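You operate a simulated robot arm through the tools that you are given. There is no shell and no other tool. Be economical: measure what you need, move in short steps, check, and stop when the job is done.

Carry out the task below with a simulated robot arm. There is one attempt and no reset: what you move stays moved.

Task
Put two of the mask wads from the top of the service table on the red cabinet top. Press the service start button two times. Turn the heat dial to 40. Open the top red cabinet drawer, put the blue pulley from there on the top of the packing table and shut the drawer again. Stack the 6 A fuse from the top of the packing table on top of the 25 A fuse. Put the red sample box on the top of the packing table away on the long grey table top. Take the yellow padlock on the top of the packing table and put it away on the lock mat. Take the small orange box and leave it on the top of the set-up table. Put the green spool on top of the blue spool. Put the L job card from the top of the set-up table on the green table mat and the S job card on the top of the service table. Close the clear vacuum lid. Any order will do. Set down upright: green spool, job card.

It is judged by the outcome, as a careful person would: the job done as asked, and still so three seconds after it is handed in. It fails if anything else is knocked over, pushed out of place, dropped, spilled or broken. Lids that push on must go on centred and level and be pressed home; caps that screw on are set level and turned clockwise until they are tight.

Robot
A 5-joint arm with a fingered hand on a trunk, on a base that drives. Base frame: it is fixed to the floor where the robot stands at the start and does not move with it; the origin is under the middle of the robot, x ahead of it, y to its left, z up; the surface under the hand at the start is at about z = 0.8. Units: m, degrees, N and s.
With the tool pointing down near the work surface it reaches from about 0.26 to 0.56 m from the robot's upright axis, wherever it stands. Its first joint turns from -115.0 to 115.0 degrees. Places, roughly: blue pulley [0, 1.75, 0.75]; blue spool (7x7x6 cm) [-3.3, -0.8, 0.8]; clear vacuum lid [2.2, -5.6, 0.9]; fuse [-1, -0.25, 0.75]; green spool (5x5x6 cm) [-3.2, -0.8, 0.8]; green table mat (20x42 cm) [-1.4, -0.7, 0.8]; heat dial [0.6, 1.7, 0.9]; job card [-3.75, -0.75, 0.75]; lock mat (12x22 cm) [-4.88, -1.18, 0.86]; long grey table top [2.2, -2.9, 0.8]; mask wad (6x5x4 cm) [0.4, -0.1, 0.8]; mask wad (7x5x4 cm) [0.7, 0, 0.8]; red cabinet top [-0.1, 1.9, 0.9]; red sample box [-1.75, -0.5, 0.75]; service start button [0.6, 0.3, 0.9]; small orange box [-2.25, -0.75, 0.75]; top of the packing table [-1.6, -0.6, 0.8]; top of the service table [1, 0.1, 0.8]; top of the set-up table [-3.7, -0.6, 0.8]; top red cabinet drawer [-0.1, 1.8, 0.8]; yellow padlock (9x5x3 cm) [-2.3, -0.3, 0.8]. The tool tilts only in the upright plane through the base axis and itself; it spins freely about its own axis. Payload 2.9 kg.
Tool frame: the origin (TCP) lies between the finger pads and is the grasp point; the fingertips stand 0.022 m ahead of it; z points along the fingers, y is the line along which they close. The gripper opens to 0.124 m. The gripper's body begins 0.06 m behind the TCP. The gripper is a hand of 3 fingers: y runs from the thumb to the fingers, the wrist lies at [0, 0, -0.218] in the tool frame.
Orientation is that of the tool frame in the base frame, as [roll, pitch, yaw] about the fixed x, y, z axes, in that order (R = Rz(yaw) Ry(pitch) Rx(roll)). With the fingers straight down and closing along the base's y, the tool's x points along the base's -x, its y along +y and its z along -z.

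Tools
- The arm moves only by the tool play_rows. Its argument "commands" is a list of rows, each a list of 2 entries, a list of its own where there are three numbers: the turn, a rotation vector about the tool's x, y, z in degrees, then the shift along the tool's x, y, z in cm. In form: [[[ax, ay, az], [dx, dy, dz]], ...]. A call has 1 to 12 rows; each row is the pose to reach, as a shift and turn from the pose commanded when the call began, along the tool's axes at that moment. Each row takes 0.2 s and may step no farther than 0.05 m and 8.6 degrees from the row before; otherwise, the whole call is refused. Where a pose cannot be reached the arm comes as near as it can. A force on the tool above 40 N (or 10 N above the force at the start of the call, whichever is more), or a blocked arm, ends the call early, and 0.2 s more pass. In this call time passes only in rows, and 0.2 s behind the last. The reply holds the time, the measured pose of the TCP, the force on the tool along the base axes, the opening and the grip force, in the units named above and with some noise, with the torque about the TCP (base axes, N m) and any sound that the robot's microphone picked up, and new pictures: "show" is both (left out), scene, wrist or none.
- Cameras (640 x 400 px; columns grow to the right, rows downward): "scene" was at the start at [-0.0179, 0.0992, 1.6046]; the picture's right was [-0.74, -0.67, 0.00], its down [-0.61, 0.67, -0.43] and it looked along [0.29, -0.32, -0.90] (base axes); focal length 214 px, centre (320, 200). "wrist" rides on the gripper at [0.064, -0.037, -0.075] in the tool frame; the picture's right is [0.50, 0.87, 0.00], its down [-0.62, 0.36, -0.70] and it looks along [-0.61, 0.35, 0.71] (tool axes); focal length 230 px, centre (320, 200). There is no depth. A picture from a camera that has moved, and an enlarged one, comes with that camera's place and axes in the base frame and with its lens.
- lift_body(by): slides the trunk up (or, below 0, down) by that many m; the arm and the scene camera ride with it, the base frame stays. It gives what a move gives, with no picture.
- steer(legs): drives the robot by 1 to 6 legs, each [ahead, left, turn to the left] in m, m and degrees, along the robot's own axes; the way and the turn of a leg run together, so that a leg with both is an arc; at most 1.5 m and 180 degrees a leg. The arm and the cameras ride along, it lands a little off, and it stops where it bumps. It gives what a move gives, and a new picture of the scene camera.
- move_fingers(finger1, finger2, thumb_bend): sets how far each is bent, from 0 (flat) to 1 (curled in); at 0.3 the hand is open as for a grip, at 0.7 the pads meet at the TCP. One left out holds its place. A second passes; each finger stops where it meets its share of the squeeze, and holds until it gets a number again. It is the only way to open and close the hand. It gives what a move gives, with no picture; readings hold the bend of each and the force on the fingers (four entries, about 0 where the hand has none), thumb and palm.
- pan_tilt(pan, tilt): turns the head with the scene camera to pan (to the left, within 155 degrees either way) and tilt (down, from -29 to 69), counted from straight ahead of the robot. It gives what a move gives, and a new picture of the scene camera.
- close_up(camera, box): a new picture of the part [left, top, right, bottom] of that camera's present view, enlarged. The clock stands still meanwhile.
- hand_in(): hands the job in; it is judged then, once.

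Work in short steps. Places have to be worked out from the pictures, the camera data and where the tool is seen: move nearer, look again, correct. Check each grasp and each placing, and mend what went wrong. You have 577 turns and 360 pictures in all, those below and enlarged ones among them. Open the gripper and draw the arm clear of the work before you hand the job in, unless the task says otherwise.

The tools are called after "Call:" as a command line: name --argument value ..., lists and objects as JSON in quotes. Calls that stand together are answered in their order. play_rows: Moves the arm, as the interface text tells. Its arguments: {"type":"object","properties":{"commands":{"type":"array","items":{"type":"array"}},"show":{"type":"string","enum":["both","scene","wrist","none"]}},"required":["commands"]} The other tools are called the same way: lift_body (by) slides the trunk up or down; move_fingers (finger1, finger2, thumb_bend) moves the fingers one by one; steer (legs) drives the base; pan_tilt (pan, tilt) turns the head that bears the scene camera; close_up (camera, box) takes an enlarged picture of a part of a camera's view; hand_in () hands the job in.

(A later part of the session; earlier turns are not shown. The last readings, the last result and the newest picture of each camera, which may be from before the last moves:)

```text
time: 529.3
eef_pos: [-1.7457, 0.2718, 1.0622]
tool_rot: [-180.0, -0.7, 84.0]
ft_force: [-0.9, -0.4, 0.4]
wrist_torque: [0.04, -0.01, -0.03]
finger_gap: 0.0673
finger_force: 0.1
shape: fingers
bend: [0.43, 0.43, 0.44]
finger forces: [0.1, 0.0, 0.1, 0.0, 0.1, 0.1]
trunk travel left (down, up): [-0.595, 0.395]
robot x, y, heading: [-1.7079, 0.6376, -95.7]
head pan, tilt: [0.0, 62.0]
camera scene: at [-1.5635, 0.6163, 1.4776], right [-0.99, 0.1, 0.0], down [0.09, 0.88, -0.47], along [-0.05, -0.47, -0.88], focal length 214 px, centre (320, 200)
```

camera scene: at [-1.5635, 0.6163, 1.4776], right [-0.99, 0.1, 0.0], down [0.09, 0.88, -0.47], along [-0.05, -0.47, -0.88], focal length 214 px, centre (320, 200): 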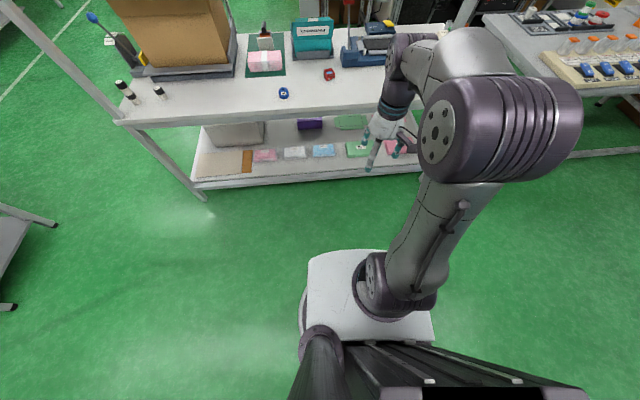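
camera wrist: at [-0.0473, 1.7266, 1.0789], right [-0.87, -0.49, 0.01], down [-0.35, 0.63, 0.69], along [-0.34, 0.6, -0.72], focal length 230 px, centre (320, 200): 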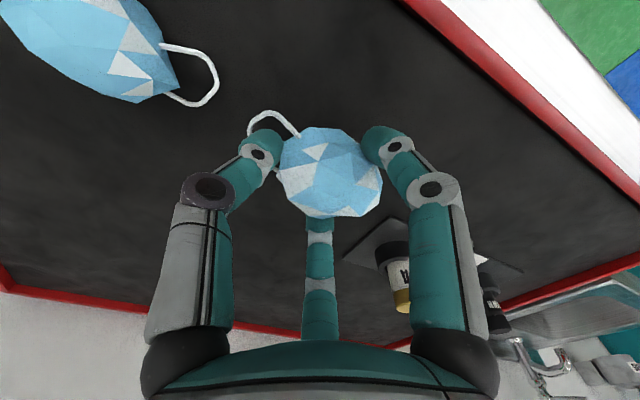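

I lower the hand for shelf clearance and move in.

Call:
play_rows --commands '[[[0, 0, 0], [0, 0, 4]], [[0, 0, 0], [0, 0, 8]], [[0, 0, 0], [0, 0, 10]]]' --show "none"

Call:
steer --legs '[[0.0, 0, 5.7], [0.5, 0.02, 0]]'

Call:
close_up --camera "scene" --box '[280, 90, 420, 190]'

```text
time: 530.1
eef_pos: [-1.7459, 0.2723, 0.9591]
tool_rot: [-180.0, -0.5, 84.0]
ft_force: [0.2, -0.6, 0.5]
wrist_torque: [0.01, 0.03, 0.01]
finger_gap: 0.0672
finger_force: 0.1
shape: fingers
bend: [0.43, 0.43, 0.44]
finger forces: [0.1, 0.0, 0.0, 0.0, 0.0, 0.0]
trunk travel left (down, up): [-0.595, 0.395]
robot x, y, heading: [-1.7065, 0.6358, -96.0]
head pan, tilt: [0.0, 62.0]
```

```text
time: 533.5
eef_pos: [-1.6944, -0.2228, 0.9586]
tool_rot: [180.0, -0.5, 89.5]
ft_force: [0.6, 0.2, 0.2]
wrist_torque: [0.03, -0.01, -0.02]
finger_gap: 0.0671
finger_force: 0.0
shape: fingers
bend: [0.43, 0.43, 0.44]
finger forces: [0.1, 0.1, 0.1, 0.0, 0.0, 0.1]
trunk travel left (down, up): [-0.595, 0.395]
robot x, y, heading: [-1.6867, 0.1422, -90.3]
head pan, tilt: [0.0, 62.0]
camera scene: at [-1.5439, 0.1374, 1.4775], right [-1.0, 0.01, 0.0], down [0.01, 0.88, -0.47], along [0.0, -0.47, -0.88], focal length 214 px, centre (320, 200)
```

scene: 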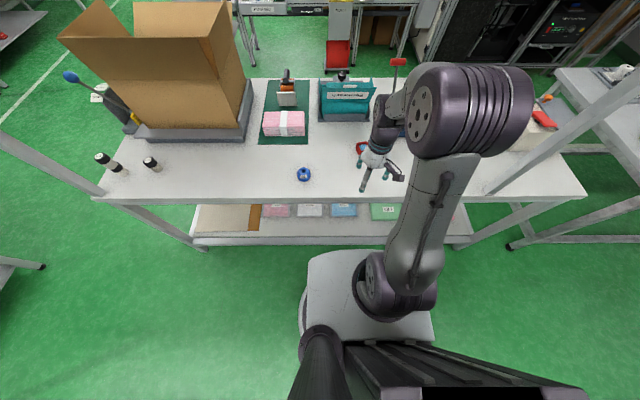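

```text
4.00 times, centred on (350, 140) of scene
camera zoom: at [-1.5439, 0.1374, 1.4775], right [-1.0, 0.01, 0.0], down [0.01, 0.88, -0.47], along [0.0, -0.47, -0.88], focal length 858 px, centre (200, 440)
```

zoom: 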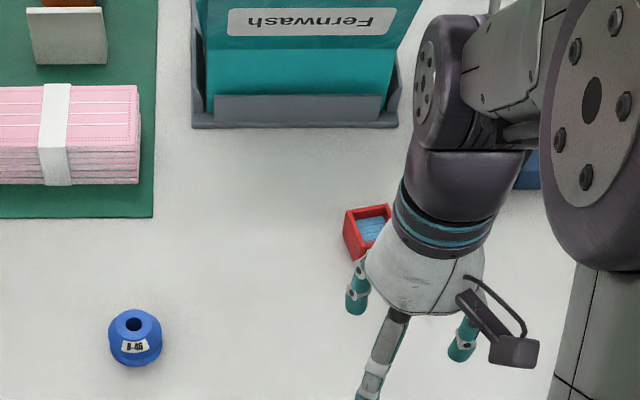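

Call:
steer --legs '[[0.045, -0.03, 0]]'

Call:
play_rows --commands '[[[0, 0, 0], [-4, 0, 0]], [[0, 0, 0], [-8, 0, 0]], [[0, 0, 0], [-12, 0, 0]], [[0, 0, 0], [-15, 0, 0]]]' --show "wrist"

```text
time: 534.5
eef_pos: [-1.7246, -0.267, 0.9586]
tool_rot: [-180.0, -0.7, 89.6]
ft_force: [-0.3, 0.1, 0.5]
wrist_torque: [-0.01, 0.0, 0.0]
finger_gap: 0.0674
finger_force: 0.1
shape: fingers
bend: [0.43, 0.43, 0.44]
finger forces: [0.0, 0.0, 0.0, 0.0, 0.1, 0.0]
trunk travel left (down, up): [-0.595, 0.395]
robot x, y, heading: [-1.7214, 0.1033, -90.3]
head pan, tilt: [0.0, 62.0]
camera scene: at [-1.5748, 0.0932, 1.4776], right [-1.0, 0.01, 0.0], down [0.01, 0.88, -0.47], along [0.0, -0.47, -0.88], focal length 214 px, centre (320, 200)
```

scene: 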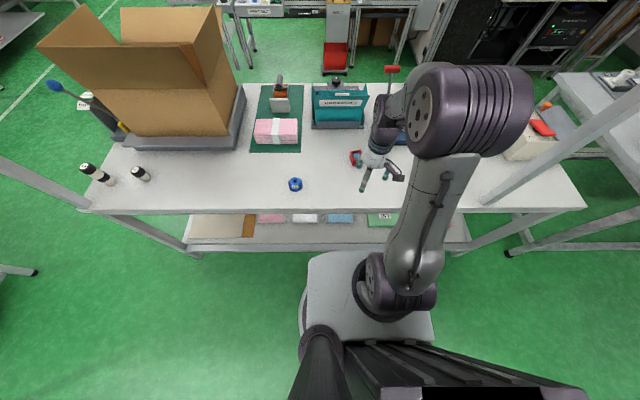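

```text
time: 535.5
eef_pos: [-1.7235, -0.4177, 0.96]
tool_rot: [180.0, -0.7, 89.6]
ft_force: [0.3, -1.1, 0.1]
wrist_torque: [-0.02, 0.02, 0.02]
finger_gap: 0.0673
finger_force: 0.0
shape: fingers
bend: [0.43, 0.43, 0.44]
finger forces: [0.1, 0.0, 0.1, 0.0, 0.0, 0.0]
trunk travel left (down, up): [-0.595, 0.395]
robot x, y, heading: [-1.718, 0.102, -90.3]
head pan, tilt: [0.0, 62.0]
camera wrist: at [-1.7602, -0.3542, 1.0363], right [0.87, 0.49, 0.01], down [0.35, -0.63, 0.69], along [0.35, -0.6, -0.72], focal length 230 px, centre (320, 200)
```

wrist: 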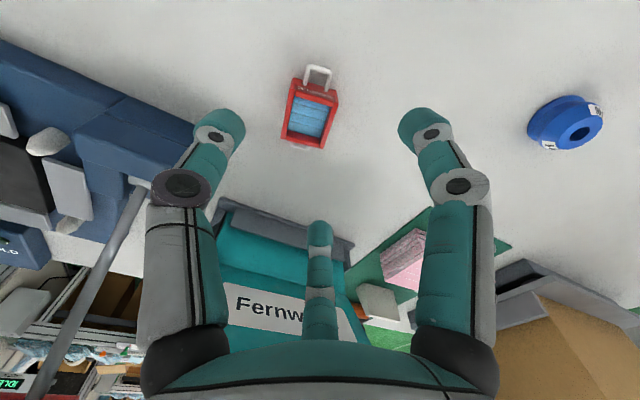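

The red box is about 4×5.5 cm at (-1.722,-0.436) with a loop on its near end. I spin so the two fingers take its long sides, and recentre.

Call:
play_rows --commands '[[[0, 0, 8], [-0.4, 0, 0]], [[0, 0, 16], [-0.8, 0, 0]], [[0, 0, 24], [-1.2, 0.2, 0]], [[0, 0, 32], [-1.8, 0.2, 0]], [[0, 0, 40], [-1.8, 0.2, 0]], [[0, 0, 48], [-1.8, 0.2, 0]], [[0, 0, 56], [-1.8, 0.2, 0]], [[0, 0, 64], [-1.8, 0.2, 0]], [[0, 0, 72], [-1.8, 0.2, 1]], [[0, 0, 80], [-1.8, 0.2, 3]]]' --show "wrist"

Call:
close_up --camera "wrist" --box '[220, 40, 420, 180]'

```text
time: 537.7
eef_pos: [-1.7223, -0.432, 0.9267]
tool_rot: [-179.5, -0.1, 9.4]
ft_force: [0.5, 0.1, 0.0]
wrist_torque: [0.0, 0.02, 0.0]
finger_gap: 0.0675
finger_force: 0.1
shape: fingers
bend: [0.43, 0.43, 0.44]
finger forces: [0.1, 0.0, 0.0, 0.0, 0.0, 0.0]
trunk travel left (down, up): [-0.595, 0.395]
robot x, y, heading: [-1.7178, 0.1022, -90.7]
head pan, tilt: [0.0, 62.0]
camera wrist: at [-1.6654, -0.3858, 1.0034], right [0.64, -0.77, -0.01], down [-0.55, -0.46, 0.7], along [-0.54, -0.44, -0.72], focal length 230 px, centre (320, 200)
```

wrist: 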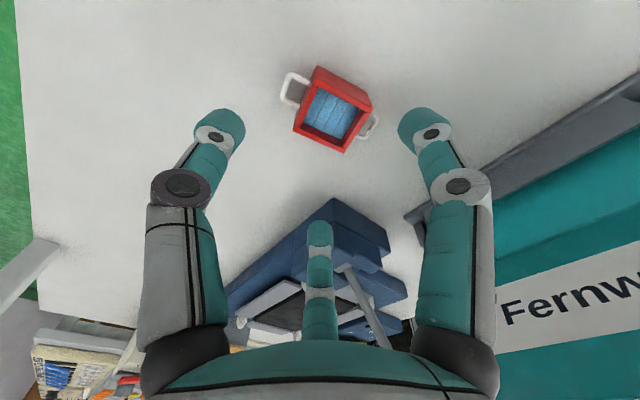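

```text
2.86 times, centred on (320, 110) of wrist
camera zoom: at [-1.6654, -0.3858, 1.0034], right [0.64, -0.77, -0.01], down [-0.55, -0.46, 0.7], along [-0.54, -0.44, -0.72], focal length 657 px, centre (320, 457)
```

zoom: 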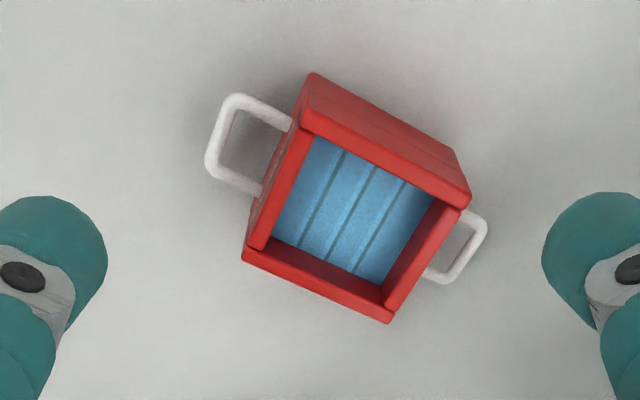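

Call:
move_fingers --finger1 0.4 --finger2 0.4 --thumb_bend 0.2

Call:
play_rows --commands '[[[0, 0, 0], [0.5, 0.6, 3]], [[0, 0, 0], [0.5, 0.6, 6]], [[0, 0, 0], [0.5, 0.6, 8]]]' --show "wrist"

```text
time: 538.7
eef_pos: [-1.7222, -0.4324, 0.928]
tool_rot: [-179.4, -0.1, 9.6]
ft_force: [0.6, 0.1, -0.6]
wrist_torque: [0.0, -0.02, 0.01]
finger_gap: 0.0992
finger_force: 0.0
shape: fingers
bend: [0.4, 0.4, 0.2]
finger forces: [0.0, 0.0, 0.1, 0.1, 0.0, 0.1]
trunk travel left (down, up): [-0.595, 0.395]
robot x, y, heading: [-1.7215, 0.0986, -90.4]
head pan, tilt: [0.0, 62.0]
```

```text
time: 539.5
eef_pos: [-1.7147, -0.437, 0.8478]
tool_rot: [-179.5, -0.2, 9.6]
ft_force: [-0.1, 0.6, 0.5]
wrist_torque: [-0.02, -0.03, 0.04]
finger_gap: 0.0994
finger_force: 0.0
shape: fingers
bend: [0.4, 0.4, 0.2]
finger forces: [0.0, 0.1, 0.1, 0.1, 0.0, 0.0]
trunk travel left (down, up): [-0.595, 0.395]
robot x, y, heading: [-1.7181, 0.1016, -90.3]
head pan, tilt: [0.0, 62.0]
camera wrist: at [-1.6585, -0.3901, 0.9256], right [0.64, -0.77, -0.01], down [-0.55, -0.46, 0.7], along [-0.54, -0.44, -0.72], focal length 230 px, centre (320, 200)
```

wrist: 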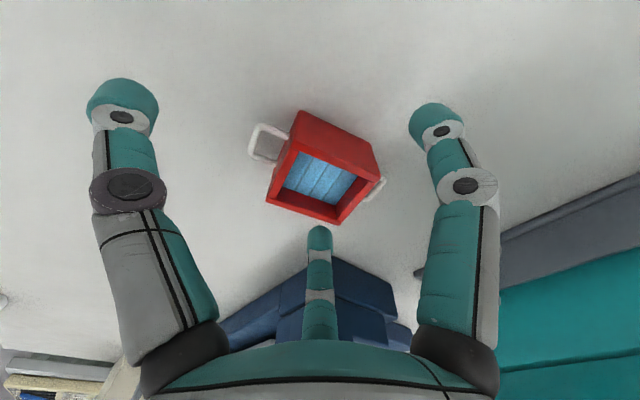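

The box sits well between the two fingers, with the loops along the thumb axis. I go down a little and close the two fingers first.

Call:
play_rows --commands '[[[0, 0, 0], [0, 0, 0.8]], [[0, 0, 0], [0, 0, 1.5]]]' --show "none"

Call:
move_fingers --finger1 0.56 --finger2 0.56 --thumb_bend 0.36

Call:
close_up --camera "wrist" --box '[0, 0, 640, 400]'

```text
time: 540.1
eef_pos: [-1.717, -0.4374, 0.8338]
tool_rot: [-179.5, -0.1, 9.6]
ft_force: [0.2, 0.7, -0.5]
wrist_torque: [0.0, 0.0, 0.0]
finger_gap: 0.0996
finger_force: 0.0
shape: fingers
bend: [0.4, 0.4, 0.2]
finger forces: [0.0, 0.0, 0.0, 0.0, 0.0, 0.0]
trunk travel left (down, up): [-0.595, 0.395]
robot x, y, heading: [-1.7178, 0.0987, -90.2]
head pan, tilt: [0.0, 62.0]
```

```text
time: 541.1
eef_pos: [-1.7171, -0.4369, 0.8343]
tool_rot: [-179.3, -0.1, 9.6]
ft_force: [0.4, -0.1, -0.2]
wrist_torque: [0.0, 0.0, 0.0]
finger_gap: 0.065
finger_force: 1.6
shape: fingers
bend: [0.54, 0.54, 0.36]
finger forces: [1.7, 1.7, 0.0, 0.0, 0.0, 0.0]
trunk travel left (down, up): [-0.595, 0.395]
robot x, y, heading: [-1.7198, 0.099, -90.1]
head pan, tilt: [0.0, 62.0]
```

```text
1.00 times, centred on (320, 200) of wrist (not enlarged: the box is as wide or as high as the picture)
camera zoom: at [-1.6608, -0.3907, 0.9104], right [0.64, -0.77, -0.01], down [-0.55, -0.46, 0.7], along [-0.54, -0.44, -0.72], focal length 230 px, centre (320, 200)
```

zoom: 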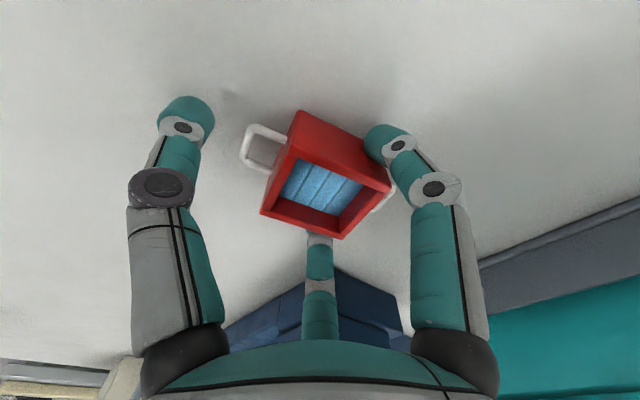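

Both fingers touch the sides. I firm them and bring the thumb up to the loop lightly.

Call:
move_fingers --finger1 0.62 --finger2 0.62 --thumb_bend 0.5

Call:
play_rows --commands '[[[0, 0, 0], [0, 0, -1.5]], [[0, 0, 0], [0, 0, -4]]]' --show "wrist"

```text
time: 542.1
eef_pos: [-1.717, -0.4375, 0.8326]
tool_rot: [-179.4, -0.1, 9.6]
ft_force: [-0.1, 0.1, -0.4]
wrist_torque: [0.03, -0.01, -0.01]
finger_gap: 0.0498
finger_force: 6.7
shape: fingers
bend: [0.54, 0.54, 0.47]
finger forces: [5.0, 5.1, 0.0, 0.0, 3.9, 0.0]
trunk travel left (down, up): [-0.595, 0.395]
robot x, y, heading: [-1.7182, 0.1032, -90.0]
head pan, tilt: [0.0, 62.0]
```

```text
time: 542.7
eef_pos: [-1.7196, -0.4372, 0.8743]
tool_rot: [-179.3, -0.1, 9.6]
ft_force: [0.1, 0.7, 0.4]
wrist_torque: [0.01, 0.02, -0.02]
finger_gap: 0.0502
finger_force: 6.3
shape: fingers
bend: [0.54, 0.54, 0.47]
finger forces: [4.9, 5.0, 0.1, 0.1, 3.7, 0.1]
trunk travel left (down, up): [-0.595, 0.395]
robot x, y, heading: [-1.719, 0.1022, -90.1]
head pan, tilt: [0.0, 62.0]
camera wrist: at [-1.6621, -0.3911, 0.9508], right [0.64, -0.77, -0.01], down [-0.55, -0.46, 0.7], along [-0.54, -0.44, -0.72], focal length 230 px, centre (320, 200)
```

wrist: 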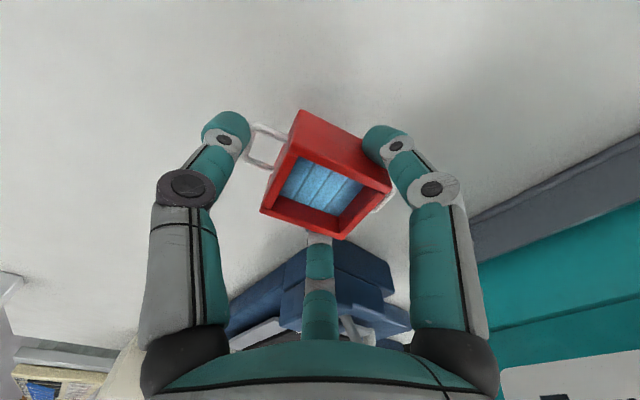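

Call:
move_fingers --finger1 0.66 --finger2 0.66 --thumb_bend 0.54

Call:
play_rows --commands '[[[0, 0, 0], [0, 0, -4]], [[0, 0, 0], [0, 0, -8]], [[0, 0, 0], [0.6, -4, -10]], [[0, 0, 0], [1.2, -8, -10]], [[0, 0, 0], [1.8, -12, -10]], [[0, 0, 0], [2.4, -16, -10]]]' --show "wrist"

```text
time: 543.7
eef_pos: [-1.7186, -0.4379, 0.8747]
tool_rot: [-179.4, 0.0, 9.6]
ft_force: [0.4, 0.1, -0.1]
wrist_torque: [-0.03, -0.02, -0.01]
finger_gap: 0.0456
finger_force: 9.2
shape: fingers
bend: [0.55, 0.54, 0.5]
finger forces: [7.0, 7.4, 0.0, 0.0, 5.0, 0.0]
trunk travel left (down, up): [-0.595, 0.395]
robot x, y, heading: [-1.7169, 0.1008, -90.4]
head pan, tilt: [0.0, 62.0]
```

```text
time: 545.1
eef_pos: [-1.7141, -0.2758, 0.9771]
tool_rot: [-179.4, -0.1, 9.5]
ft_force: [-0.3, 0.1, -0.7]
wrist_torque: [0.0, -0.03, 0.01]
finger_gap: 0.045
finger_force: 9.8
shape: fingers
bend: [0.55, 0.54, 0.5]
finger forces: [7.2, 7.6, 0.0, 0.0, 4.4, 0.0]
trunk travel left (down, up): [-0.595, 0.395]
robot x, y, heading: [-1.7224, 0.1018, -90.3]
head pan, tilt: [0.0, 62.0]
camera wrist: at [-1.6576, -0.2293, 1.0532], right [0.64, -0.77, -0.01], down [-0.55, -0.46, 0.7], along [-0.54, -0.44, -0.72], focal length 230 px, centre (320, 200)
```

wrist: 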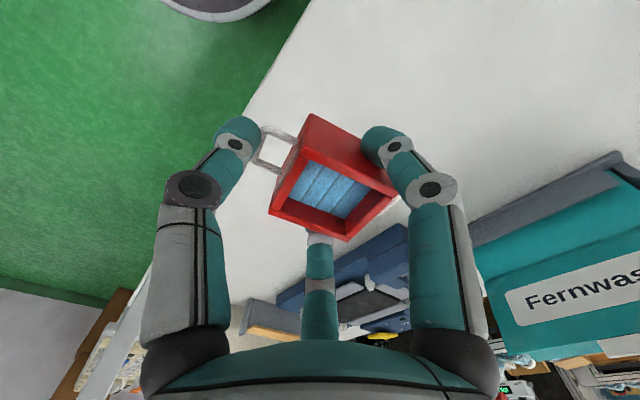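

Held well. I drive through the gap and toward the long grey table, then look.

Call:
steer --legs '[[-0.4, 0, 0], [0, 1.47, 0], [1.4, 0, 0], [0, 1.45, 0], [0.8, 0, 0]]'

Call:
pan_tilt --pan 45 --tilt 30

```text
time: 571.8
eef_pos: [1.0817, -2.2098, 0.9767]
tool_rot: [-179.4, -0.2, 6.9]
ft_force: [0.6, 0.2, -1.4]
wrist_torque: [0.02, 0.02, 0.01]
finger_gap: 0.0449
finger_force: 9.9
shape: fingers
bend: [0.55, 0.54, 0.5]
finger forces: [7.2, 7.7, 0.1, 0.0, 4.3, 0.1]
trunk travel left (down, up): [-0.595, 0.395]
robot x, y, heading: [1.0949, -1.835, -92.9]
head pan, tilt: [0.0, 62.0]
camera scene: at [1.2393, -1.8455, 1.4775], right [-1.0, 0.05, 0.0], down [0.05, 0.88, -0.47], along [-0.02, -0.47, -0.88], focal length 214 px, centre (320, 200)
```

scene: 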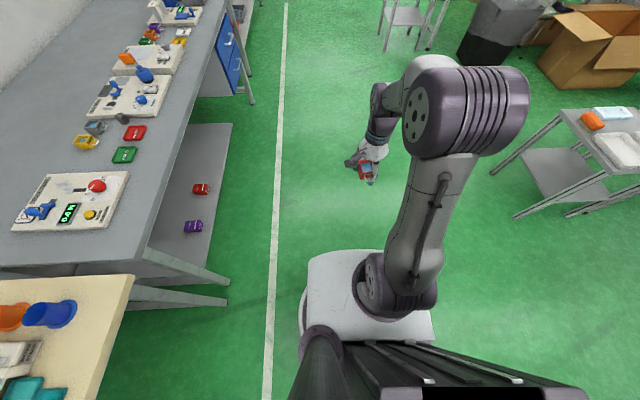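

```text
time: 572.9
eef_pos: [1.0815, -2.2104, 0.9765]
tool_rot: [-179.4, -0.1, 6.9]
ft_force: [-0.1, -0.8, 0.3]
wrist_torque: [0.0, -0.01, -0.02]
finger_gap: 0.045
finger_force: 10.2
shape: fingers
bend: [0.55, 0.54, 0.5]
finger forces: [7.3, 7.6, 0.0, 0.0, 4.4, 0.0]
trunk travel left (down, up): [-0.595, 0.395]
robot x, y, heading: [1.0941, -1.8314, -92.7]
head pan, tilt: [45.0, 30.0]
camera scene: at [1.3032, -1.848, 1.5218], right [-0.74, -0.67, 0.0], down [-0.34, 0.37, -0.87], along [0.58, -0.64, -0.5], focal length 214 px, centre (320, 200)
```

scene: 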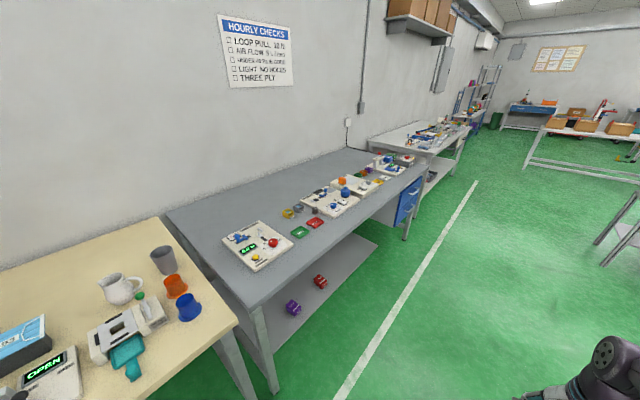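

The long grey table's front edge is at x ≈ 1.76 with free surface around (1.86,-2.25). I move in front of that spot and face it.

Call:
steer --legs '[[0.4, 0.22, 0], [0, 0, 92.5]]'

Call:
pan_tilt --pan 0 --tilt 58

```text
time: 579.6
eef_pos: [1.6669, -2.2453, 0.9767]
tool_rot: [-179.4, -0.1, 100.0]
ft_force: [-0.3, 0.6, -0.3]
wrist_torque: [0.01, -0.01, 0.0]
finger_gap: 0.0447
finger_force: 9.1
shape: fingers
bend: [0.55, 0.54, 0.5]
finger forces: [7.1, 7.5, 0.1, 0.1, 4.0, 0.0]
trunk travel left (down, up): [-0.595, 0.395]
robot x, y, heading: [1.2888, -2.2551, 0.3]
head pan, tilt: [45.0, 30.0]
camera scene: at [1.2932, -2.0449, 1.5219], right [0.71, -0.71, 0.0], down [-0.35, -0.35, -0.87], along [0.61, 0.61, -0.5], focal length 214 px, centre (320, 200)
```

scene: 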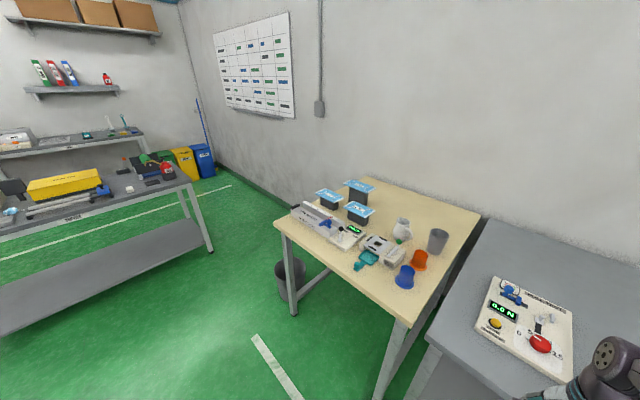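

```text
time: 580.8
eef_pos: [1.6654, -2.2451, 0.9769]
tool_rot: [-179.4, 0.0, 100.1]
ft_force: [0.3, 0.0, -0.6]
wrist_torque: [0.01, 0.02, -0.03]
finger_gap: 0.0446
finger_force: 10.1
shape: fingers
bend: [0.55, 0.54, 0.5]
finger forces: [7.2, 7.5, 0.0, 0.1, 4.1, 0.1]
trunk travel left (down, up): [-0.595, 0.395]
robot x, y, heading: [1.2865, -2.2537, 0.3]
head pan, tilt: [0.0, 58.0]
camera scene: at [1.2983, -2.1088, 1.4822], right [0.0, -1.0, 0.0], down [-0.85, 0.0, -0.53], along [0.53, 0.0, -0.85], focal length 214 px, centre (320, 200)
```

scene: 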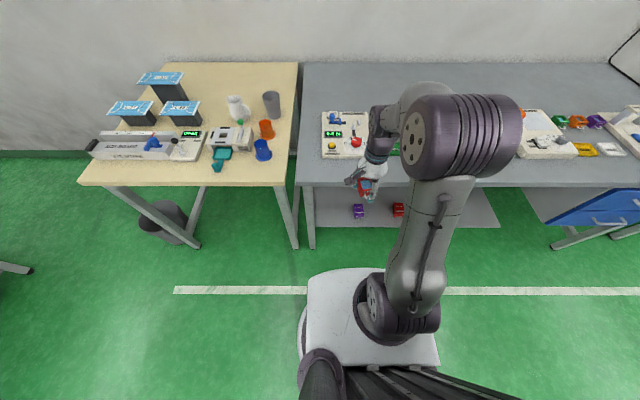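

I move 7 cm closer and spin the hand so the box's loops lie along the table edge.

Call:
steer --legs '[[0.075, 0, 0]]'

Call:
play_rows --commands '[[[0, 0, -8], [0, 0, 0]], [[0, 0, -16], [0, 0, 0]], [[0, 0, -24], [0, 0, 0]], [[0, 0, -32], [0, 0, 0]], [[0, 0, -40], [0, 0, 0]], [[0, 0, -48], [0, 0, 0]], [[0, 0, -56], [0, 0, 0]], [[0, 0, -64], [0, 0, 0]], [[0, 0, -72], [0, 0, 0]], [[0, 0, -80], [0, 0, 0]], [[0, 0, -88], [0, 0, 0]]]' --show "wrist"

```text
time: 581.8
eef_pos: [1.7432, -2.246, 0.9756]
tool_rot: [-179.4, -0.1, 100.0]
ft_force: [0.4, 0.5, -0.5]
wrist_torque: [0.04, 0.05, 0.03]
finger_gap: 0.0446
finger_force: 9.4
shape: fingers
bend: [0.55, 0.54, 0.5]
finger forces: [7.1, 7.7, 0.0, 0.0, 4.1, 0.1]
trunk travel left (down, up): [-0.595, 0.395]
robot x, y, heading: [1.3609, -2.2553, -0.1]
head pan, tilt: [0.0, 58.0]
camera scene: at [1.3764, -2.1088, 1.4822], right [0.0, -1.0, 0.0], down [-0.85, 0.0, -0.53], along [0.53, 0.0, -0.85], focal length 214 px, centre (320, 200)
```

scene: 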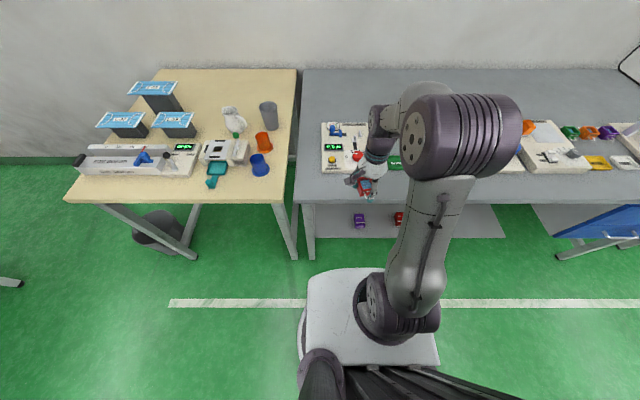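

```text
time: 584.2
eef_pos: [1.7423, -2.2459, 0.9749]
tool_rot: [179.9, -0.7, -171.9]
ft_force: [0.3, -0.3, -1.1]
wrist_torque: [-0.02, -0.02, -0.02]
finger_gap: 0.0445
finger_force: 9.3
shape: fingers
bend: [0.55, 0.54, 0.5]
finger forces: [7.3, 7.6, 0.0, 0.0, 4.0, 0.1]
trunk travel left (down, up): [-0.595, 0.395]
robot x, y, heading: [1.3657, -2.251, -0.1]
head pan, tilt: [0.0, 58.0]
camera wrist: at [1.6843, -2.2912, 1.0518], right [-0.62, 0.79, 0.01], down [0.57, 0.44, 0.7], along [0.54, 0.43, -0.72], focal length 230 px, centre (320, 200)
```

wrist: 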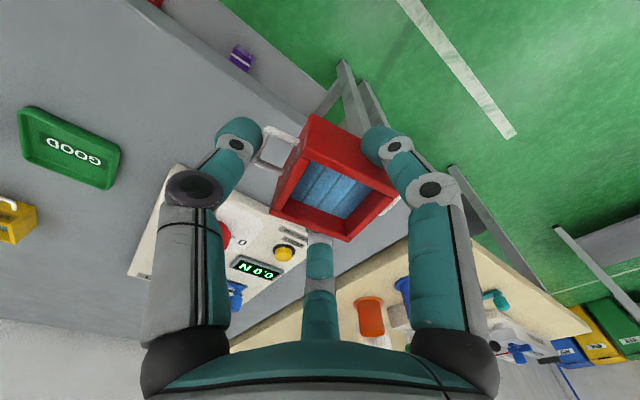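

Call:
play_rows --commands '[[[0, 0, 0], [-4, -0.5, 0]], [[0, 0, 0], [-8, -1, 1]], [[0, 0, 0], [-12.2, -1.6, 3]], [[0, 0, 0], [-12.2, -1.6, 7]], [[0, 0, 0], [-12.2, -1.6, 11]]]' --show "both"

```text
time: 585.5
eef_pos: [1.8619, -2.2435, 0.8701]
tool_rot: [-179.9, -0.3, -171.9]
ft_force: [-11.7, -0.7, 22.3]
wrist_torque: [0.33, -0.18, 0.3]
finger_gap: 0.0466
finger_force: 22.9
shape: fingers
bend: [0.53, 0.57, 0.51]
finger forces: [12.6, 29.4, 0.1, 0.0, 4.2, 0.0]
trunk travel left (down, up): [-0.595, 0.395]
robot x, y, heading: [1.3683, -2.2544, 0.0]
head pan, tilt: [0.0, 58.0]
stopped in row 5: the force on the tool passed its limit at 49 N (the readings are from after the stop); the commanded pose is now the measured one
camera scene: at [1.37, -2.1089, 1.4826], right [0.0, -1.0, 0.0], down [-0.85, 0.0, -0.53], along [0.53, 0.0, -0.85], focal length 214 px, centre (320, 200)
camera wrist: at [1.8024, -2.2889, 0.9465], right [-0.62, 0.79, 0.0], down [0.56, 0.44, 0.7], along [0.55, 0.43, -0.71], focal length 230 px, centre (320, 200)
```

scene: 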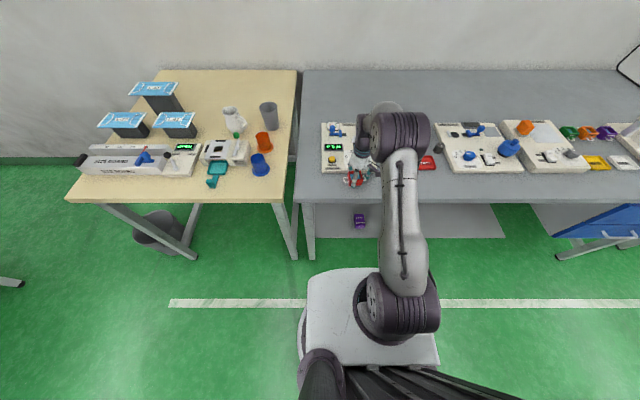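
wrist: 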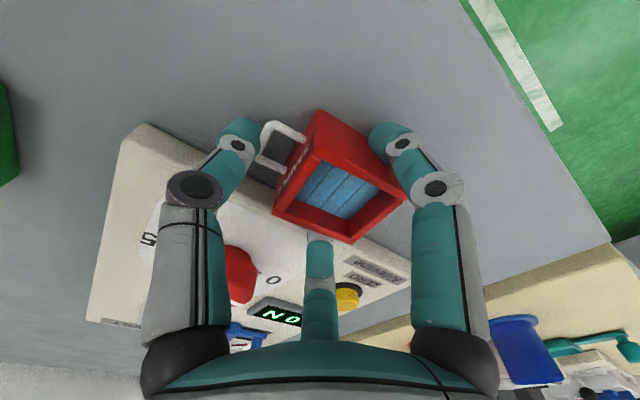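

A finger met the tester's front edge. I raise at once and choose a freer spot further right, around y = −2.5.

Call:
play_rows --commands '[[[0, 0, 0], [1, 0, -2]], [[0, 0, 0], [3, 0, -5]], [[0, 0, 0], [5, 0, -9]]]' --show "wrist"

Call:
steer --legs '[[0, -0.26, 0]]'

Call:
close_up --camera "scene" --box '[240, 110, 480, 220]'

```text
time: 586.2
eef_pos: [1.8153, -2.2519, 0.9571]
tool_rot: [-179.9, -0.3, -171.9]
ft_force: [-0.3, -0.2, -0.3]
wrist_torque: [-0.01, -0.04, 0.0]
finger_gap: 0.0454
finger_force: 9.7
shape: fingers
bend: [0.53, 0.57, 0.51]
finger forces: [8.4, 7.8, 0.0, 0.0, 3.6, 0.0]
trunk travel left (down, up): [-0.595, 0.395]
robot x, y, heading: [1.3628, -2.2524, 0.1]
head pan, tilt: [0.0, 58.0]
camera wrist: at [1.7569, -2.2968, 1.0341], right [-0.62, 0.79, 0.0], down [0.56, 0.44, 0.7], along [0.55, 0.43, -0.72], focal length 230 px, centre (320, 200)
```

wrist: 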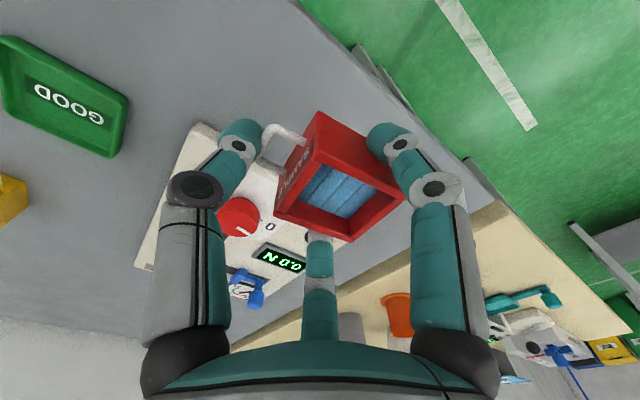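

```text
time: 588.1
eef_pos: [1.8159, -2.5099, 0.9571]
tool_rot: [179.9, -0.4, -172.1]
ft_force: [0.5, -0.3, -0.8]
wrist_torque: [0.04, -0.01, 0.04]
finger_gap: 0.0457
finger_force: 10.2
shape: fingers
bend: [0.53, 0.57, 0.51]
finger forces: [8.4, 7.9, 0.1, 0.0, 3.6, 0.1]
trunk travel left (down, up): [-0.595, 0.395]
robot x, y, heading: [1.3653, -2.5074, -0.2]
head pan, tilt: [0.0, 58.0]
camera scene: at [1.3748, -2.3678, 1.4823], right [0.0, -1.0, 0.0], down [-0.85, 0.0, -0.53], along [0.53, 0.0, -0.85], focal length 214 px, centre (320, 200)
```

scene: 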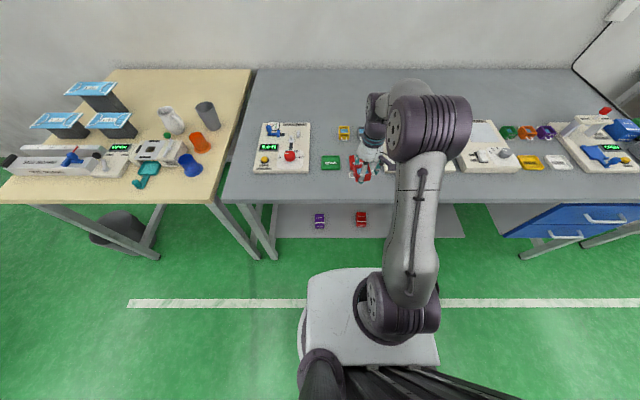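

```text
2.67 times, centred on (360, 165) of scene
camera zoom: at [1.3748, -2.3678, 1.4823], right [0.0, -1.0, 0.0], down [-0.85, 0.0, -0.53], along [0.53, 0.0, -0.85], focal length 572 px, centre (213, 293)
```

zoom: 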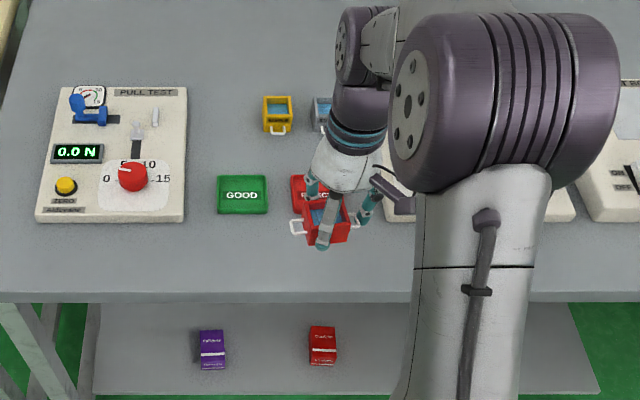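

The strip in front of the green and red trays is free. I place the box at about (1.862,-2.46).

Call:
play_rows --commands '[[[0, 0, 0], [-2.6, 2.2, 1]], [[0, 0, 0], [-5.2, 4.3, 3]], [[0, 0, 0], [-5.2, 4.3, 6]], [[0, 0, 0], [-5.2, 4.3, 9]]]' --show "wrist"

Call:
close_up --camera "scene" --box '[240, 110, 480, 220]'

```text
time: 589.1
eef_pos: [1.8603, -2.4613, 0.8683]
tool_rot: [180.0, 0.1, -172.1]
ft_force: [4.5, 1.6, 20.1]
wrist_torque: [0.17, 0.06, -0.11]
finger_gap: 0.0442
finger_force: 15.0
shape: fingers
bend: [0.53, 0.56, 0.51]
finger forces: [15.8, 10.8, 0.0, 0.0, 4.7, 0.0]
trunk travel left (down, up): [-0.595, 0.395]
robot x, y, heading: [1.3626, -2.5126, 0.1]
head pan, tilt: [0.0, 58.0]
camera wrist: at [1.8013, -2.5059, 0.944], right [-0.61, 0.79, 0.0], down [0.56, 0.44, 0.7], along [0.56, 0.43, -0.71], focal length 230 px, centre (320, 200)
```

wrist: 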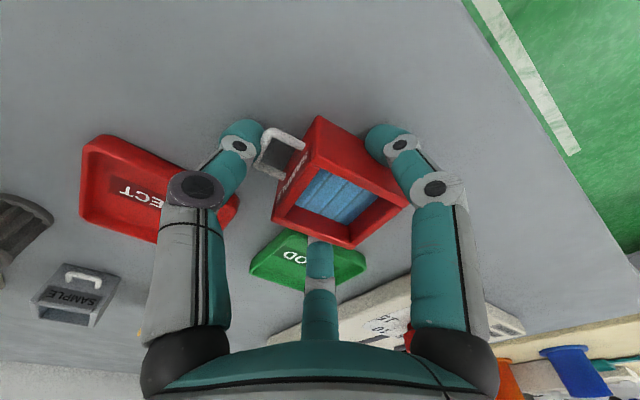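

```text
2.67 times, centred on (360, 165) of scene
camera zoom: at [1.3709, -2.3671, 1.4828], right [0.0, -1.0, 0.0], down [-0.85, 0.0, -0.53], along [0.53, 0.0, -0.85], focal length 572 px, centre (213, 293)
```

zoom: 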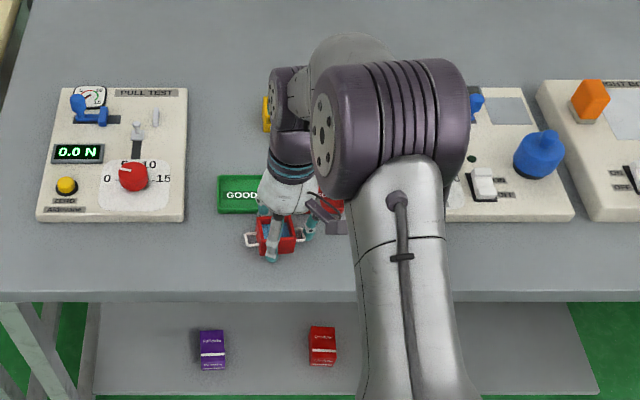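

It already rests on the table (this top is at z ≈ 0.835). I ease off and release.

Call:
play_rows --commands '[[[0, 0, 0], [0, 0, -0.3]]]' --show "none"

Call:
move_fingers --finger1 0.48 --finger2 0.48 --thumb_bend 0.3

Call:
play_rows --commands '[[[0, 0, 0], [0, 0, -3]], [[0, 0, 0], [0, 0, -7]], [[0, 0, 0], [0, 0, -11]], [[0, 0, 0], [4, 0, -13]], [[0, 0, 0], [8, 0, -14]], [[0, 0, 0], [12, 0, -14]]]' --show "scene"

Call:
close_up --camera "scene" --box '[240, 110, 480, 220]'

```text
time: 589.5
eef_pos: [1.8599, -2.4614, 0.8683]
tool_rot: [-180.0, -0.2, -172.2]
ft_force: [2.7, -0.6, 10.0]
wrist_torque: [0.12, -0.04, 0.0]
finger_gap: 0.0445
finger_force: 10.9
shape: fingers
bend: [0.53, 0.56, 0.51]
finger forces: [8.6, 10.3, 0.0, 0.1, 3.4, 0.0]
trunk travel left (down, up): [-0.595, 0.395]
robot x, y, heading: [1.3637, -2.5102, 0.0]
head pan, tilt: [0.0, 58.0]
```

```text
time: 590.5
eef_pos: [1.861, -2.4612, 0.8688]
tool_rot: [179.9, -0.2, -172.0]
ft_force: [-0.3, -0.7, 2.1]
wrist_torque: [0.04, -0.06, 0.02]
finger_gap: 0.0804
finger_force: 0.7
shape: fingers
bend: [0.48, 0.5, 0.3]
finger forces: [0.1, 2.4, 0.1, 0.1, 0.1, 0.0]
trunk travel left (down, up): [-0.595, 0.395]
robot x, y, heading: [1.364, -2.509, -0.2]
head pan, tilt: [0.0, 58.0]
```

```text
time: 591.9
eef_pos: [1.7426, -2.4788, 1.0136]
tool_rot: [-180.0, -0.3, -172.1]
ft_force: [-0.2, -0.2, 0.6]
wrist_torque: [-0.01, -0.01, -0.01]
finger_gap: 0.0803
finger_force: 0.0
shape: fingers
bend: [0.48, 0.48, 0.3]
finger forces: [0.1, 0.0, 0.1, 0.1, 0.1, 0.0]
trunk travel left (down, up): [-0.595, 0.395]
robot x, y, heading: [1.3643, -2.512, 0.0]
head pan, tilt: [0.0, 58.0]
camera scene: at [1.373, -2.3669, 1.4822], right [0.0, -1.0, 0.0], down [-0.85, 0.0, -0.53], along [0.53, 0.0, -0.85], focal length 214 px, centre (320, 200)
```

scene: 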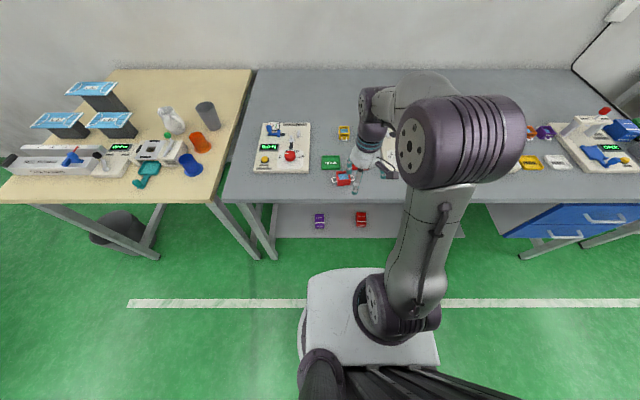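

```text
2.67 times, centred on (360, 165) of scene
camera zoom: at [1.373, -2.3669, 1.4822], right [0.0, -1.0, 0.0], down [-0.85, 0.0, -0.53], along [0.53, 0.0, -0.85], focal length 572 px, centre (213, 293)
```

zoom: 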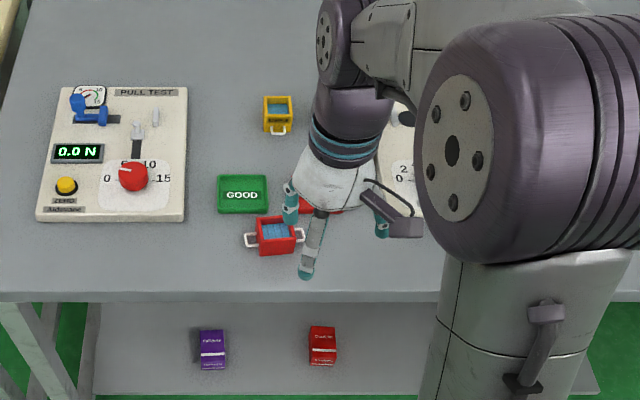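

The red box is on the long grey table. Now the vacuum lid: I back off and drive down the aisle.

Call:
steer --legs '[[-0.25, 0, 0], [0, -1.4, 0]]'

Call:
pan_tilt --pan -50 --tilt 28

```text
time: 600.3
eef_pos: [1.48, -3.8899, 1.0123]
tool_rot: [-179.9, -0.4, -173.8]
ft_force: [0.0, 0.5, -0.4]
wrist_torque: [0.02, 0.02, -0.01]
finger_gap: 0.0805
finger_force: 0.0
shape: fingers
bend: [0.48, 0.48, 0.3]
finger forces: [0.1, 0.1, 0.1, 0.0, 0.0, 0.1]
trunk travel left (down, up): [-0.595, 0.395]
robot x, y, heading: [1.0992, -3.9095, -2.1]
head pan, tilt: [0.0, 58.0]
camera scene: at [1.1126, -3.7676, 1.4822], right [-0.03, -1.0, 0.0], down [-0.85, 0.03, -0.53], along [0.53, -0.02, -0.85], focal length 214 px, centre (320, 200)
```

scene: 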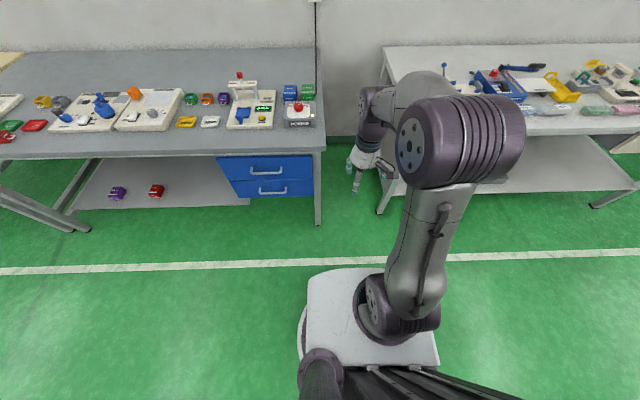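

```text
time: 601.5
eef_pos: [1.4795, -3.8896, 1.0127]
tool_rot: [-179.9, -0.3, -173.8]
ft_force: [-0.3, -0.2, -0.1]
wrist_torque: [0.05, 0.06, 0.0]
finger_gap: 0.0804
finger_force: 0.1
shape: fingers
bend: [0.48, 0.48, 0.3]
finger forces: [0.1, 0.0, 0.0, 0.0, 0.0, 0.1]
trunk travel left (down, up): [-0.595, 0.395]
robot x, y, heading: [1.0946, -3.9095, -1.6]
head pan, tilt: [-50.0, 28.0]
camera scene: at [1.1002, -3.8368, 1.525], right [-0.79, -0.62, 0.0], down [-0.29, 0.37, -0.88], along [0.55, -0.69, -0.47], focal length 214 px, centre (320, 200)
```

scene: 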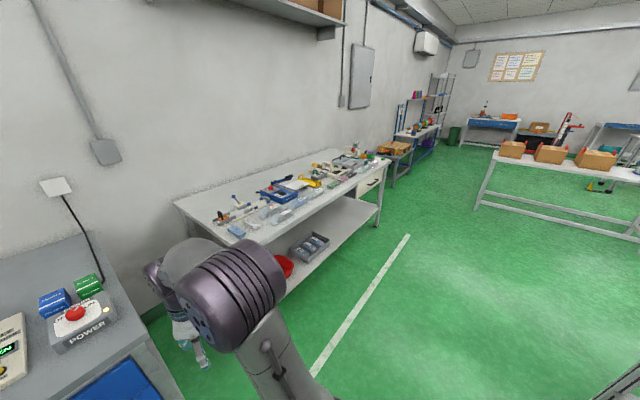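

Call:
steer --legs '[[0, 0, 1.8], [0, -1.5, 0], [0.1, -0.12, 0]]'

Call:
pan_tilt --pan 0 --tilt 45

```text
time: 610.4
eef_pos: [1.5605, -5.5285, 1.0117]
tool_rot: [179.9, -0.4, -173.2]
ft_force: [0.3, -0.9, -0.5]
wrist_torque: [0.03, -0.01, 0.0]
finger_gap: 0.0804
finger_force: 0.1
shape: fingers
bend: [0.48, 0.48, 0.3]
finger forces: [0.0, 0.0, 0.1, 0.0, 0.1, 0.1]
trunk travel left (down, up): [-0.595, 0.395]
robot x, y, heading: [1.1803, -5.5523, -1.2]
head pan, tilt: [-50.0, 28.0]
camera scene: at [1.1803, -5.4792, 1.5251], right [-0.78, -0.63, 0.0], down [-0.29, 0.37, -0.88], along [0.55, -0.69, -0.47], focal length 214 px, centre (320, 200)
```

scene: 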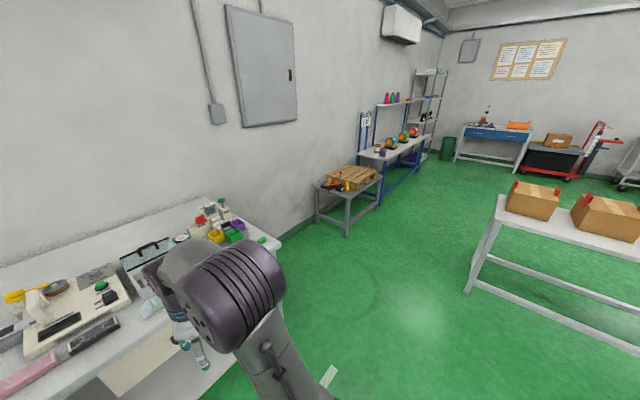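

```text
time: 611.5
eef_pos: [1.5583, -5.5284, 1.0124]
tool_rot: [-180.0, -0.3, -173.2]
ft_force: [0.3, -0.3, 0.3]
wrist_torque: [-0.03, 0.01, -0.02]
finger_gap: 0.0802
finger_force: 0.1
shape: fingers
bend: [0.48, 0.48, 0.3]
finger forces: [0.1, 0.0, 0.1, 0.0, 0.0, 0.0]
trunk travel left (down, up): [-0.595, 0.395]
robot x, y, heading: [1.1797, -5.5515, -1.1]
head pan, tilt: [0.0, 45.0]
camera scene: at [1.2036, -5.4088, 1.4993], right [-0.02, -1.0, 0.0], down [-0.71, 0.02, -0.71], along [0.71, -0.02, -0.71], focal length 214 px, centre (320, 200)
```

scene: 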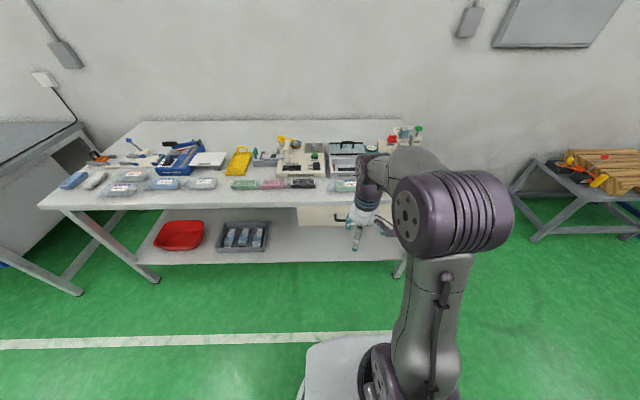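

Call:
close_up --camera "scene" --box '[240, 110, 440, 220]'

```text
3.20 times, centred on (340, 165) of scene
camera zoom: at [1.2036, -5.4088, 1.4993], right [-0.02, -1.0, 0.0], down [-0.71, 0.02, -0.71], along [0.71, -0.02, -0.71], focal length 686 px, centre (256, 312)
```

zoom: 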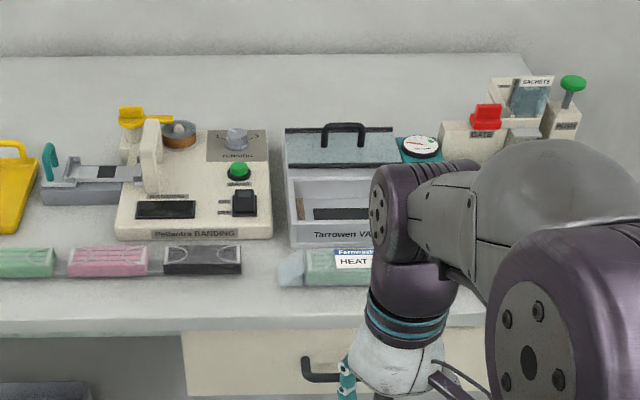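

The vacuum packer's clear lid is folded open at the back. I move closer for a better look, with the hand raised.

Call:
play_rows --commands '[[[0, 0, 0], [0, 4, -4]], [[0, 0, 0], [0, 8, -6]], [[0, 0, 0], [0, 12, -6]]]' --show "none"

Call:
steer --legs '[[0.3, 0, 1.2]]'

Call:
close_up --camera "scene" --box '[260, 80, 440, 200]'

```text
refused: row 1 steps farther than a row can; nothing moved
```

```text
time: 613.6
eef_pos: [1.8548, -5.5211, 1.0125]
tool_rot: [-180.0, -0.5, -171.8]
ft_force: [0.4, -0.7, 1.2]
wrist_torque: [-0.01, -0.01, -0.01]
finger_gap: 0.0805
finger_force: 0.0
shape: fingers
bend: [0.48, 0.48, 0.3]
finger forces: [0.0, 0.1, 0.1, 0.1, 0.1, 0.0]
trunk travel left (down, up): [-0.595, 0.395]
robot x, y, heading: [1.4745, -5.5534, 0.0]
head pan, tilt: [0.0, 45.0]
camera scene: at [1.497, -5.4109, 1.4993], right [0.0, -1.0, 0.0], down [-0.71, 0.0, -0.71], along [0.71, 0.0, -0.71], focal length 214 px, centre (320, 200)
```

scene: 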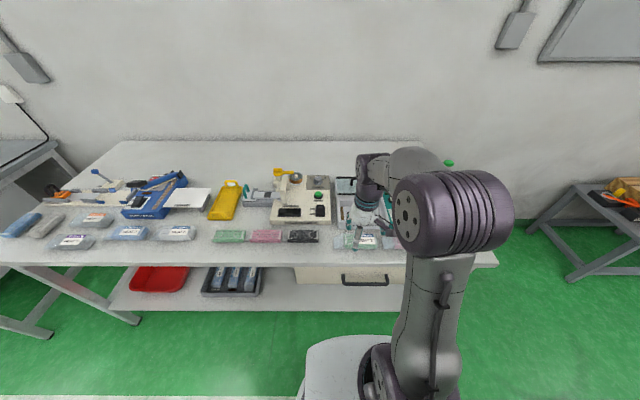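

```text
3.33 times, centred on (350, 140) of scene
camera zoom: at [1.497, -5.4109, 1.4993], right [0.0, -1.0, 0.0], down [-0.71, 0.0, -0.71], along [0.71, 0.0, -0.71], focal length 715 px, centre (220, 400)
```

zoom: 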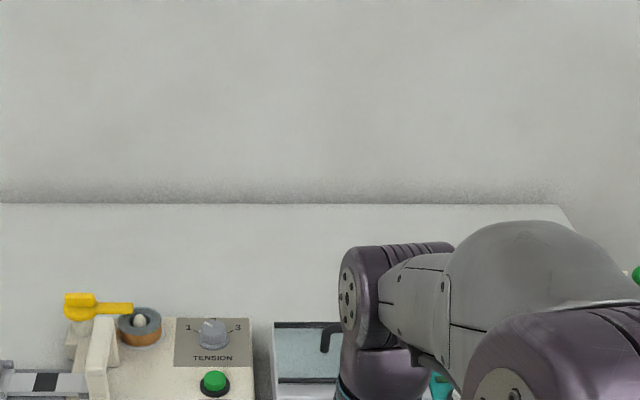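

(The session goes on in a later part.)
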